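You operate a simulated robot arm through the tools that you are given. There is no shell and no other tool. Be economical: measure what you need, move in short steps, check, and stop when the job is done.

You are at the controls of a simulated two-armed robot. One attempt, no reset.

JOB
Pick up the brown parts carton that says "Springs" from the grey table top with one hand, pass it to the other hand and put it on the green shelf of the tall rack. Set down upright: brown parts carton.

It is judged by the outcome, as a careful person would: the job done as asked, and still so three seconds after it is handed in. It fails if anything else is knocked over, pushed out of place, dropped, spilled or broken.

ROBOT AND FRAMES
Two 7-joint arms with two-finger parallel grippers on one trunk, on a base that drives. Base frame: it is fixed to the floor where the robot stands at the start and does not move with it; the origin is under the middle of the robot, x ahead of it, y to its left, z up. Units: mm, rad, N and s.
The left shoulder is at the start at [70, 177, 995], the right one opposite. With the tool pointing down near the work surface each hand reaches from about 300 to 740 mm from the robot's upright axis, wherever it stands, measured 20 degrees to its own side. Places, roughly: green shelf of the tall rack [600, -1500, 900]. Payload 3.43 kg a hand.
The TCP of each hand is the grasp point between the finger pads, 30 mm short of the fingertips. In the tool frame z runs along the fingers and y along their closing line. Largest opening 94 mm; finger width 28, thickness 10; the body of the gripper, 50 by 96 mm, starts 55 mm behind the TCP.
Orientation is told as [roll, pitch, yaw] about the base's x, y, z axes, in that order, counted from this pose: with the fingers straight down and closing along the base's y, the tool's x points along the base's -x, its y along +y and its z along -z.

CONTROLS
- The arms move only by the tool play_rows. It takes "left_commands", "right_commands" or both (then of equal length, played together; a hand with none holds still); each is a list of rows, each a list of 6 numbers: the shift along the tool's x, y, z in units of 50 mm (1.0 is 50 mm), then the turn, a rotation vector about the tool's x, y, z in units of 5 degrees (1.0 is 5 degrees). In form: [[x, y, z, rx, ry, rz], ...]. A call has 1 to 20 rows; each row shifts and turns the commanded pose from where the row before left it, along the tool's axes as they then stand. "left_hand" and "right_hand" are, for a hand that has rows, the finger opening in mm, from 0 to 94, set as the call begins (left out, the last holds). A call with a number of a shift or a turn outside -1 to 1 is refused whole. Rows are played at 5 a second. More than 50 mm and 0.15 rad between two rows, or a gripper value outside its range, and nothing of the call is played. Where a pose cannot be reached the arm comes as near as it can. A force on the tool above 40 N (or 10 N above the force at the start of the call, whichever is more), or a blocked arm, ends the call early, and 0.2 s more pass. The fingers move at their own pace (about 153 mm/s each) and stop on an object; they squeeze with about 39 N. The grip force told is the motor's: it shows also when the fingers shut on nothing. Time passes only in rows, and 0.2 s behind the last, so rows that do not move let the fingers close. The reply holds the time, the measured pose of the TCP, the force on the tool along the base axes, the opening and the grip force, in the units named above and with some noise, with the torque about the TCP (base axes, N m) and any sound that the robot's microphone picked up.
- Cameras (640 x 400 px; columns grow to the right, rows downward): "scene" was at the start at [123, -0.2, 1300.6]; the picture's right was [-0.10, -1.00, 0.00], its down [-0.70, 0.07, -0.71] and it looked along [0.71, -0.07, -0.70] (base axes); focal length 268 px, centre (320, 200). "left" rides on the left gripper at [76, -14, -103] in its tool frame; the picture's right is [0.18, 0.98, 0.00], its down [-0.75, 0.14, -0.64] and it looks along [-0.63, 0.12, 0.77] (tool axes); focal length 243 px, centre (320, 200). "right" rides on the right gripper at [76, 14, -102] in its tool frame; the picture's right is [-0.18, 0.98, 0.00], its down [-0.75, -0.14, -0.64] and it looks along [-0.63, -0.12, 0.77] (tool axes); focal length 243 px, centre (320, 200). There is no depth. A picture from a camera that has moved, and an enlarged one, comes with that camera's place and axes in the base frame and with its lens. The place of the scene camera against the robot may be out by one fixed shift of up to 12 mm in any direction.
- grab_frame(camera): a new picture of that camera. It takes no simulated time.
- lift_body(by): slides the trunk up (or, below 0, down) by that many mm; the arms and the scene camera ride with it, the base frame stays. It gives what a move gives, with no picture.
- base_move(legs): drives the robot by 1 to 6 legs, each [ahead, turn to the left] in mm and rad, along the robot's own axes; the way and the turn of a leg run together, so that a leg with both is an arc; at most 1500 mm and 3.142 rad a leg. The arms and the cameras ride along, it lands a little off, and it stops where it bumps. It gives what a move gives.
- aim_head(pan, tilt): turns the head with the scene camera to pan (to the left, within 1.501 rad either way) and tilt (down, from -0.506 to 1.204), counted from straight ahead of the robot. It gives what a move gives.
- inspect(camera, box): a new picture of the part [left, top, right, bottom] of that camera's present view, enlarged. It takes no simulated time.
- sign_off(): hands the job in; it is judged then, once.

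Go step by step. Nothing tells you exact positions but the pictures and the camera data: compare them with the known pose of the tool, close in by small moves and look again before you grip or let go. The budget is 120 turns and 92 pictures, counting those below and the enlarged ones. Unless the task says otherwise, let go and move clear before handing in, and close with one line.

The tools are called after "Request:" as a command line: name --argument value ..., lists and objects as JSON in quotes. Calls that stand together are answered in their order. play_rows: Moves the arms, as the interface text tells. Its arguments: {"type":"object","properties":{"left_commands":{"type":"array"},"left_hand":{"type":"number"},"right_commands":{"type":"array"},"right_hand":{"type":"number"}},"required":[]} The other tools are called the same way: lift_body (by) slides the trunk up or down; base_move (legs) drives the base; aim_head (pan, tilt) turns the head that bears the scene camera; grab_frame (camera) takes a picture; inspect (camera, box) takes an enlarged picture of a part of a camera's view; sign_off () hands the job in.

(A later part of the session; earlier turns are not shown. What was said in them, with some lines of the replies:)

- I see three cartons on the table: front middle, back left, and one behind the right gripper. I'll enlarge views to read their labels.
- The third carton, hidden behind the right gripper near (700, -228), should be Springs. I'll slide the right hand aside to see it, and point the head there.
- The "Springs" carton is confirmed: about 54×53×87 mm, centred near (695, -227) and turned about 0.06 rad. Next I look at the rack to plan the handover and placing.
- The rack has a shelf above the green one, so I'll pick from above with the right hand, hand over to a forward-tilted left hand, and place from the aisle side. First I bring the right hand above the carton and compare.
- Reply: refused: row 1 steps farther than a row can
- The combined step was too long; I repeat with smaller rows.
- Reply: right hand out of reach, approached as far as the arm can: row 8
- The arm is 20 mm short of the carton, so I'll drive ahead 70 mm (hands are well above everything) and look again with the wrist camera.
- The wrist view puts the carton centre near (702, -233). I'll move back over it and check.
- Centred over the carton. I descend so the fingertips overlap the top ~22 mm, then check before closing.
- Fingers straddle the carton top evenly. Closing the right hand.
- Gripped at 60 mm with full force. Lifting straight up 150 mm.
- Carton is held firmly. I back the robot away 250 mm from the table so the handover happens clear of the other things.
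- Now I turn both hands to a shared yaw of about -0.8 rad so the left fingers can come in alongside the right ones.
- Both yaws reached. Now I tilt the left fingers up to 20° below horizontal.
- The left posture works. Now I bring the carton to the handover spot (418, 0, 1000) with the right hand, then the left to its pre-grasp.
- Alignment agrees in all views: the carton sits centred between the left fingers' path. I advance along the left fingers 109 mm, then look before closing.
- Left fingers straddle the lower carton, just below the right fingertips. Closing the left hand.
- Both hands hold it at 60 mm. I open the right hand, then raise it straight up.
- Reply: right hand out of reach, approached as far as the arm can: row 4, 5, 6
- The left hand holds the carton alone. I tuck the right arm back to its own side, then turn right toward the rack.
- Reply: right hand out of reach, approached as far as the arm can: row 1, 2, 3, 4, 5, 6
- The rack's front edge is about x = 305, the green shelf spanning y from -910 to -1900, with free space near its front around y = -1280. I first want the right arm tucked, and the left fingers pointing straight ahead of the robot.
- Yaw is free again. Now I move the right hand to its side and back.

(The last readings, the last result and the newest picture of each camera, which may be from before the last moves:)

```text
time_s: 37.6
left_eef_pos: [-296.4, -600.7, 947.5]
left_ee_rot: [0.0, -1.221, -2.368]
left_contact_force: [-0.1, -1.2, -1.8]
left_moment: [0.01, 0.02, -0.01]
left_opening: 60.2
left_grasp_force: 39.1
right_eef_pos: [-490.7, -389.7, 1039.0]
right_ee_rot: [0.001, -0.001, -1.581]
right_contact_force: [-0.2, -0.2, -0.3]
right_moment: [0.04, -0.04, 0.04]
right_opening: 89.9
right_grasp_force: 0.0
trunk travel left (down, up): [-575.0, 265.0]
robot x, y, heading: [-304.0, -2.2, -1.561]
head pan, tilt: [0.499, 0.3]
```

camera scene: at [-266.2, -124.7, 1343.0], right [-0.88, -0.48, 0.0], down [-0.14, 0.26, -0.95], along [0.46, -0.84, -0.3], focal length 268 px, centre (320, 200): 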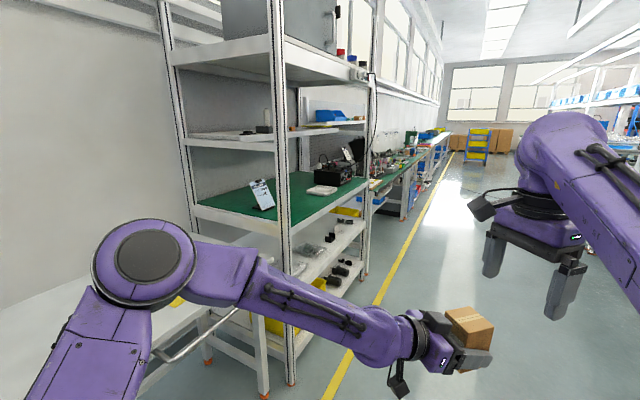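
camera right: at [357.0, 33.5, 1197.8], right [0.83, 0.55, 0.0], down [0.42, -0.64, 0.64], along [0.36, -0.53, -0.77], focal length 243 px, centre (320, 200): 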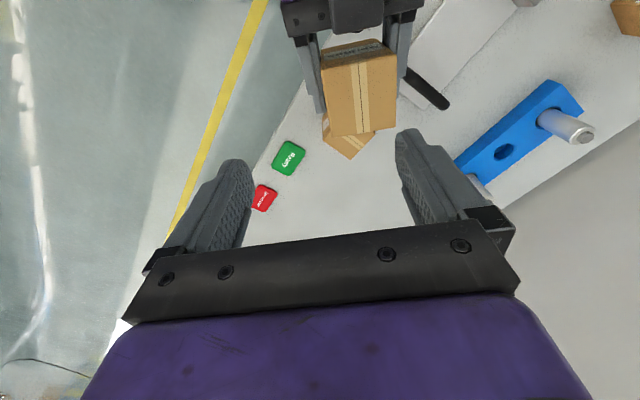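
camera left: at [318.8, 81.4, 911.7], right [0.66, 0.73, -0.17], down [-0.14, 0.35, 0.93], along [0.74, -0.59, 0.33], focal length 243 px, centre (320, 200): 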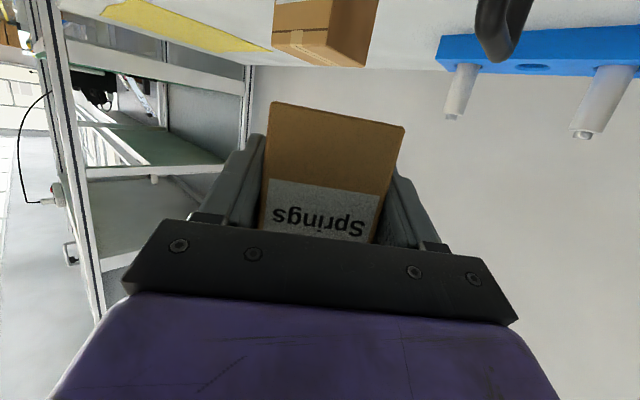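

Right arm is tucked. Now the left: shift 140 mm to its own side and yaw +0.8 about the vertical so the fingers point straight ahead.

Request:
play_rows --left_commands '[[0.175, 0.495, -0.478, 0, 0, 0], [0.175, 0.495, -0.478, 0, 0, 0], [0.175, 0.495, -0.478, 0, 0, 0], [0.175, 0.495, -0.478, 0, 0, 0], [0, 0, 0, -0.862, 0, -0.314], [0, 0, 0, -0.862, 0, -0.314], [0, 0, 0, -0.862, 0, -0.314], [0, 0, 0, -0.862, 0, -0.314], [0, 0, 0, -0.862, 0, -0.314], [0, 0, 0, -0.862, 0, -0.314], [0, 0, 0, -0.862, 0, -0.314], [0, 0, 0, -0.862, 0, -0.314], [0, 0, 0, -0.862, 0, -0.314], [0, 0, 0, -0.862, 0, -0.314], [0, 0, 0, 0, 0, 0]]'

Request:
grab_frame --camera "scene"

```text
time_s: 40.8
left_eef_pos: [-152.2, -599.9, 947.9]
left_ee_rot: [-0.002, -1.223, -1.562]
left_contact_force: [0.0, 0.0, -1.2]
left_moment: [0.02, 0.0, -0.02]
left_opening: 60.0
left_grasp_force: 39.1
right_eef_pos: [-489.6, -390.7, 1039.1]
right_ee_rot: [0.002, -0.003, -1.582]
right_contact_force: [-0.5, 0.6, -0.4]
right_moment: [0.01, 0.03, 0.0]
right_opening: 90.0
right_grasp_force: 0.2
trunk travel left (down, up): [-575.0, 265.0]
robot x, y, heading: [-301.6, -0.6, -1.567]
head pan, tilt: [0.499, 0.3]
```

```text
56 pictures are left
camera scene: at [-265.5, -124.7, 1343.0], right [-0.88, -0.48, 0.0], down [-0.14, 0.26, -0.96], along [0.46, -0.84, -0.3], focal length 268 px, centre (320, 200)
```

scene: 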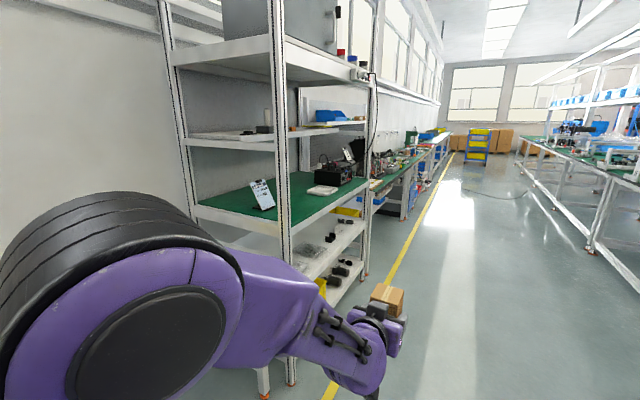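

Now raise the trunk 60 mm and drive along the rack in the aisle, ending facing it.

Request:
lift_body --by 60

Request:
base_move --legs '[[0, -0.1], [1437, 0], [0, 1.671]]'

Request:
aim_head --pan 0.0 --tilt 0.5

Request:
grab_frame --camera "scene"

```text
time_s: 41.8
left_eef_pos: [-153.0, -598.0, 1008.0]
left_ee_rot: [-0.003, -1.222, -1.564]
left_contact_force: [0.0, 0.1, -2.3]
left_moment: [0.03, 0.0, 0.0]
left_opening: 59.6
left_grasp_force: 39.0
right_eef_pos: [-489.5, -390.3, 1098.5]
right_ee_rot: [0.003, -0.002, -1.583]
right_contact_force: [-0.4, 0.3, -0.2]
right_moment: [0.0, 0.0, -0.02]
right_opening: 89.9
right_grasp_force: 0.0
trunk travel left (down, up): [-635.0, 205.0]
robot x, y, heading: [-304.5, 3.6, -1.562]
head pan, tilt: [0.499, 0.3]
```

```text
time_s: 53.5
left_eef_pos: [171.9, -1270.0, 1007.9]
left_ee_rot: [0.001, -1.224, 0.023]
left_contact_force: [-0.3, -0.6, -1.8]
left_moment: [0.02, 0.01, -0.04]
left_opening: 59.9
left_grasp_force: 38.6
right_eef_pos: [-32.6, -1610.0, 1098.4]
right_ee_rot: [0.001, -0.002, 0.008]
right_contact_force: [0.6, 0.1, 0.2]
right_moment: [-0.04, 0.0, 0.0]
right_opening: 90.2
right_grasp_force: 0.0
trunk travel left (down, up): [-635.0, 205.0]
robot x, y, heading: [-426.1, -1429.9, 0.027]
head pan, tilt: [0.499, 0.3]
```

```text
time_s: 54.5
left_eef_pos: [171.4, -1269.6, 1008.4]
left_ee_rot: [0.0, -1.224, 0.023]
left_contact_force: [-0.2, 0.1, -1.3]
left_moment: [0.0, 0.03, -0.05]
left_opening: 60.1
left_grasp_force: 38.9
right_eef_pos: [-30.5, -1610.2, 1098.7]
right_ee_rot: [0.003, -0.003, 0.008]
right_contact_force: [0.2, -0.3, 0.1]
right_moment: [0.01, 0.03, 0.01]
right_opening: 90.0
right_grasp_force: 0.0
trunk travel left (down, up): [-635.0, 205.0]
robot x, y, heading: [-422.6, -1430.3, 0.019]
head pan, tilt: [0.0, 0.499]
```

```text
55 pictures are left
camera scene: at [-291.1, -1419.1, 1384.7], right [0.02, -1.0, 0.0], down [-0.48, -0.01, -0.88], along [0.88, 0.02, -0.48], focal length 268 px, centre (320, 200)
```

scene: 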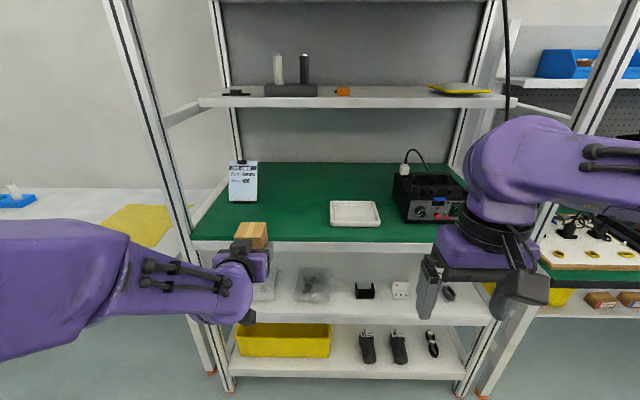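

I have a clear view: free green shelf around (425, -1265), between the job card and the white tray, below a recessed upper shelf. The carton bottom is ~70 mm above the shelf; I drive ahead 240 mm and look.

Request:
base_move --legs '[[240, 0]]'

Request:
grab_frame --camera "scene"

Request:
grab_frame --camera "left"

```text
time_s: 56.2
left_eef_pos: [409.1, -1262.7, 1008.8]
left_ee_rot: [0.0, -1.223, 0.024]
left_contact_force: [0.8, 0.4, -1.5]
left_moment: [-0.02, 0.08, 0.04]
left_opening: 59.9
left_grasp_force: 39.0
right_eef_pos: [207.7, -1603.9, 1098.5]
right_ee_rot: [0.001, -0.002, 0.009]
right_contact_force: [0.2, 0.2, 0.2]
right_moment: [0.02, 0.01, 0.03]
right_opening: 90.2
right_grasp_force: 0.0
trunk travel left (down, up): [-635.0, 205.0]
robot x, y, heading: [-185.9, -1426.3, 0.025]
head pan, tilt: [0.0, 0.499]
```

```text
54 pictures are left
camera scene: at [-53.1, -1413.5, 1384.7], right [0.02, -1.0, 0.0], down [-0.48, -0.01, -0.88], along [0.88, 0.02, -0.48], focal length 268 px, centre (320, 200)
```

scene: 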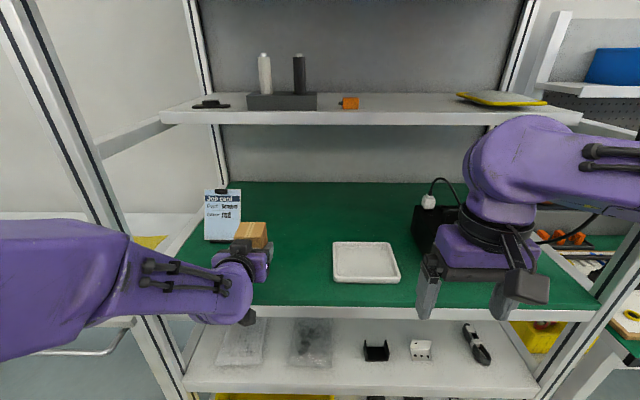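

```text
53 pictures are left
camera left: at [285.6, -1282.0, 971.7], right [-0.09, 0.98, -0.17], down [-0.35, 0.13, 0.93], along [0.93, 0.14, 0.33], focal length 243 px, centre (320, 200)
```

left: 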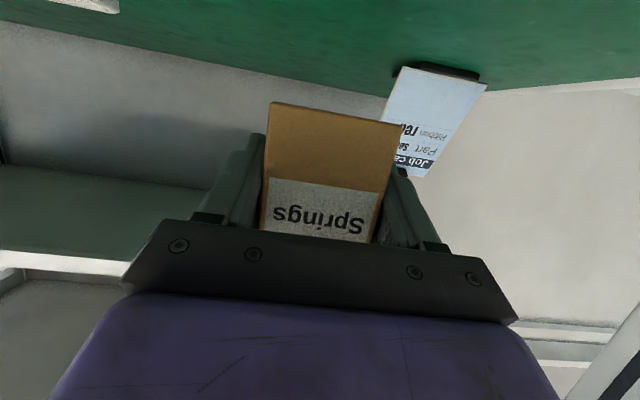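

The shelf edge is about x = 353, so I go 20 mm deeper, then descend most of the way, stopping ~15 mm above the shelf.

Request:
play_rows --left_commands '[[-0.137, 0, 0.376, 0, 0, 0], [0.517, 0, 0.188, 0, 0, 0], [0.517, 0, 0.188, 0, 0, 0], [0, 0, 0, 0, 0, 0]]'

Request:
inspect --camera "scene" --box '[180, 180, 340, 340]'

Request:
grab_frame --camera "left"

```text
time_s: 57.2
left_eef_pos: [429.8, -1264.3, 953.1]
left_ee_rot: [0.0, -1.223, 0.022]
left_contact_force: [-0.7, -0.5, -2.1]
left_moment: [0.03, -0.02, -0.02]
left_opening: 60.0
left_grasp_force: 39.2
right_eef_pos: [205.8, -1604.8, 1098.5]
right_ee_rot: [0.002, -0.002, 0.01]
right_contact_force: [-0.5, -0.3, 0.1]
right_moment: [0.02, -0.03, 0.02]
right_opening: 90.4
right_grasp_force: 0.0
trunk travel left (down, up): [-635.0, 205.0]
robot x, y, heading: [-188.1, -1426.5, 0.025]
head pan, tilt: [0.0, 0.499]
```

```text
2.50 times, centred on (260, 260) of scene
camera zoom: at [-53.5, -1413.5, 1384.7], right [0.02, -1.0, 0.0], down [-0.48, -0.01, -0.88], along [0.88, 0.02, -0.48], focal length 670 px, centre (470, 50)
```

zoom: 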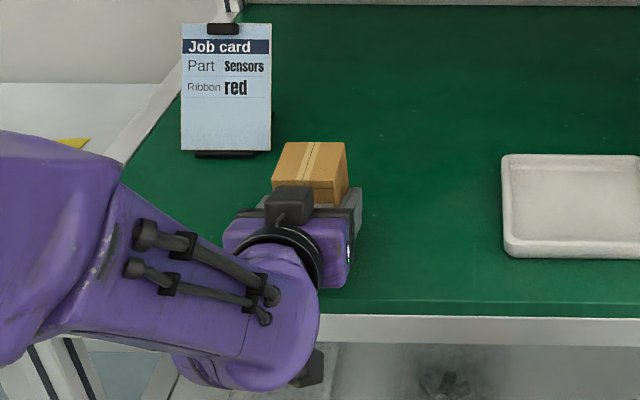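

```text
51 pictures are left
camera left: at [306.4, -1282.2, 916.5], right [-0.09, 0.98, -0.17], down [-0.35, 0.13, 0.93], along [0.93, 0.14, 0.33], focal length 243 px, centre (320, 200)
```

left: 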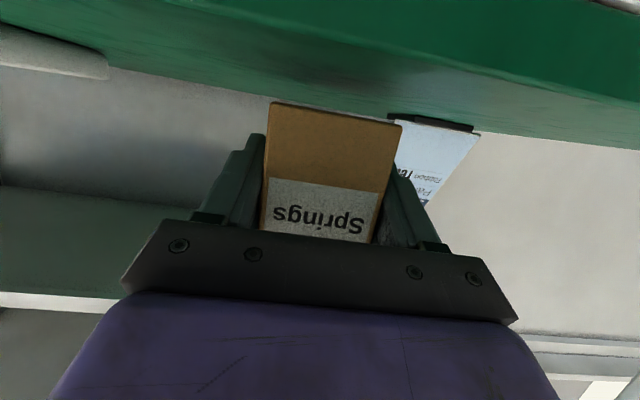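

Clear all round. I descend 12 mm more in small steps and watch the force.

Request:
play_rows --left_commands '[[0.056, 0, 0.0205, 0, 0, 0], [0.056, 0, 0.0205, 0, 0, 0], [0.056, 0, 0.0205, 0, 0, 0], [0.056, 0, 0.0205, 0, 0, 0], [0, 0, 0, 0, 0, 0]]'

Request:
inspect --camera "left" --box '[220, 60, 500, 240]'

```text
time_s: 58.4
left_eef_pos: [428.8, -1264.0, 940.9]
left_ee_rot: [0.001, -1.223, 0.022]
left_contact_force: [-0.3, -0.3, -1.1]
left_moment: [-0.01, -0.03, 0.02]
left_opening: 59.8
left_grasp_force: 39.2
right_eef_pos: [206.3, -1603.9, 1099.2]
right_ee_rot: [0.003, -0.002, 0.008]
right_contact_force: [-0.9, -0.7, -0.3]
right_moment: [0.02, 0.02, -0.03]
right_opening: 90.1
right_grasp_force: 0.1
trunk travel left (down, up): [-635.0, 205.0]
robot x, y, heading: [-185.0, -1424.4, 0.022]
head pan, tilt: [0.0, 0.499]
```

```text
2.22 times, centred on (360, 150) of left
camera zoom: at [305.5, -1281.8, 904.9], right [-0.09, 0.98, -0.17], down [-0.35, 0.13, 0.93], along [0.93, 0.14, 0.33], focal length 539 px, centre (231, 311)
```

zoom: 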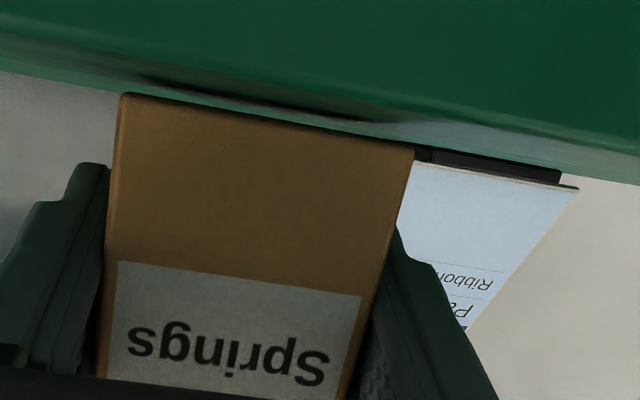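

A few millimetres remain by this view. I continue in 1.5 mm steps.

Request:
play_rows --left_commands '[[0.028, 0, 0.0103, 0, 0, 0], [0.028, 0, 0.0103, 0, 0, 0], [0, 0, 0, 0, 0, 0]]'

Request:
inspect --camera "left" --box '[220, 60, 500, 240]'

```text
time_s: 59.2
left_eef_pos: [429.0, -1262.4, 939.9]
left_ee_rot: [-0.002, -1.222, 0.024]
left_contact_force: [0.3, -0.2, -0.7]
left_moment: [-0.05, -0.05, 0.02]
left_opening: 60.0
left_grasp_force: 38.5
right_eef_pos: [208.9, -1606.1, 1098.9]
right_ee_rot: [0.002, -0.003, 0.009]
right_contact_force: [0.3, 0.3, 0.4]
right_moment: [-0.01, -0.01, 0.01]
right_opening: 89.9
right_grasp_force: 0.1
trunk travel left (down, up): [-635.0, 205.0]
robot x, y, heading: [-184.9, -1421.8, 0.024]
head pan, tilt: [0.0, 0.499]
```

```text
2.22 times, centred on (360, 150) of left
camera zoom: at [305.6, -1282.0, 902.1], right [-0.09, 0.98, -0.17], down [-0.35, 0.13, 0.93], along [0.93, 0.14, 0.33], focal length 539 px, centre (231, 311)
```

zoom: 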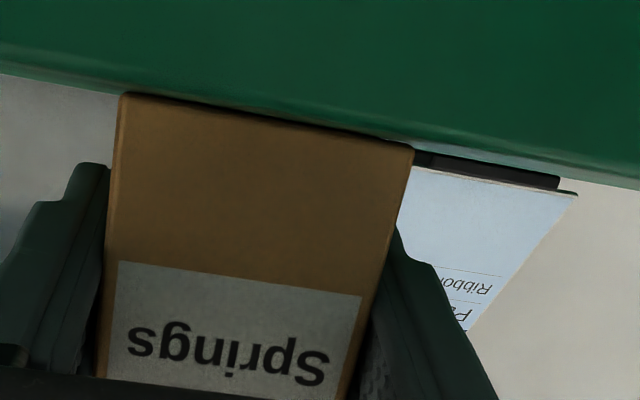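

Request:
play_rows --left_commands '[[0.019, 0, 0.007, 0, 0, 0], [0.019, 0, 0.007, 0, 0, 0], [0, 0, 0, 0, 0, 0]]'

```text
time_s: 60.0
left_eef_pos: [428.3, -1263.0, 938.9]
left_ee_rot: [-0.001, -1.227, 0.024]
left_contact_force: [0.2, 0.8, 7.8]
left_moment: [0.03, -0.36, 0.03]
left_opening: 59.7
left_grasp_force: 38.4
right_eef_pos: [206.0, -1605.0, 1099.4]
right_ee_rot: [0.001, -0.004, 0.01]
right_contact_force: [-0.4, 0.0, -0.2]
right_moment: [0.0, 0.01, 0.02]
right_opening: 90.3
right_grasp_force: 0.0
trunk travel left (down, up): [-635.0, 205.0]
robot x, y, heading: [-185.8, -1425.8, 0.026]
head pan, tilt: [0.0, 0.499]
```

Contact: the carton rests on the shelf (+8 N upward). I open the left hand and back straight out along its fingers.

Request:
play_rows --left_commands '[[0, 0, 0, 0, 0, 0], [0, 0, 0, 0, 0, 0], [0, 0, -0.3, 0, 0, 0], [0, 0, -0.6, 0, 0, 0], [0, 0, -0.8, 0, 0, 0], [0, 0, -0.8, 0, 0, 0], [0, 0, -0.8, 0, 0, 0], [0, 0, 0, 0, 0, 0]]' --left_hand 94

Request:
grab_frame --camera "left"

Request:
grab_frame --camera "scene"

```text
time_s: 61.8
left_eef_pos: [290.5, -1273.5, 992.3]
left_ee_rot: [0.008, -1.223, 0.017]
left_contact_force: [0.3, -0.5, -0.1]
left_moment: [-0.02, -0.01, 0.04]
left_opening: 94.0
left_grasp_force: 0.0
left hand out of reach, approached as far as the arm can: row 7
right_eef_pos: [206.5, -1606.9, 1098.5]
right_ee_rot: [0.003, -0.002, 0.008]
right_contact_force: [-0.1, 0.6, -0.5]
right_moment: [0.02, 0.02, 0.03]
right_opening: 89.9
right_grasp_force: 0.1
trunk travel left (down, up): [-635.0, 205.0]
robot x, y, heading: [-183.2, -1422.7, 0.026]
head pan, tilt: [0.0, 0.499]
```

```text
48 pictures are left
camera left: at [166.8, -1292.2, 956.8], right [-0.09, 0.98, -0.17], down [-0.35, 0.13, 0.93], along [0.93, 0.14, 0.33], focal length 243 px, centre (320, 200)
```

left: 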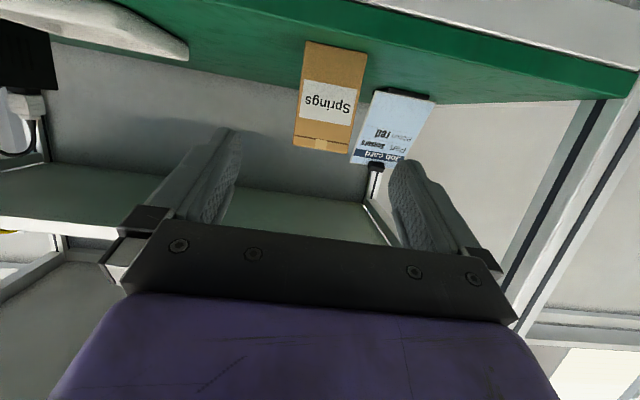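

```text
47 pictures are left
camera scene: at [-53.0, -1415.6, 1384.6], right [0.02, -1.0, 0.0], down [-0.48, -0.01, -0.88], along [0.88, 0.02, -0.48], focal length 268 px, centre (320, 200)
```

scene: 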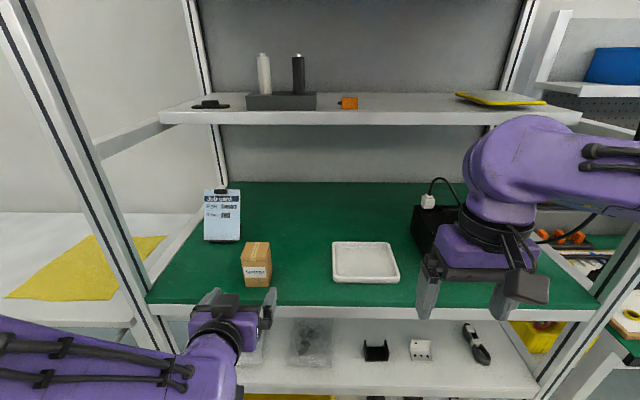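

The Springs carton stands upright on the green shelf, the left hand is clear in front of the rack, and nothing else has moved. Handing in.

Request:
sign_off

```text
The job is handed in.
```

The "Springs" carton was picked up with the right hand, passed to the left, and set upright on the green shelf of the tall rack; both hands are clear.
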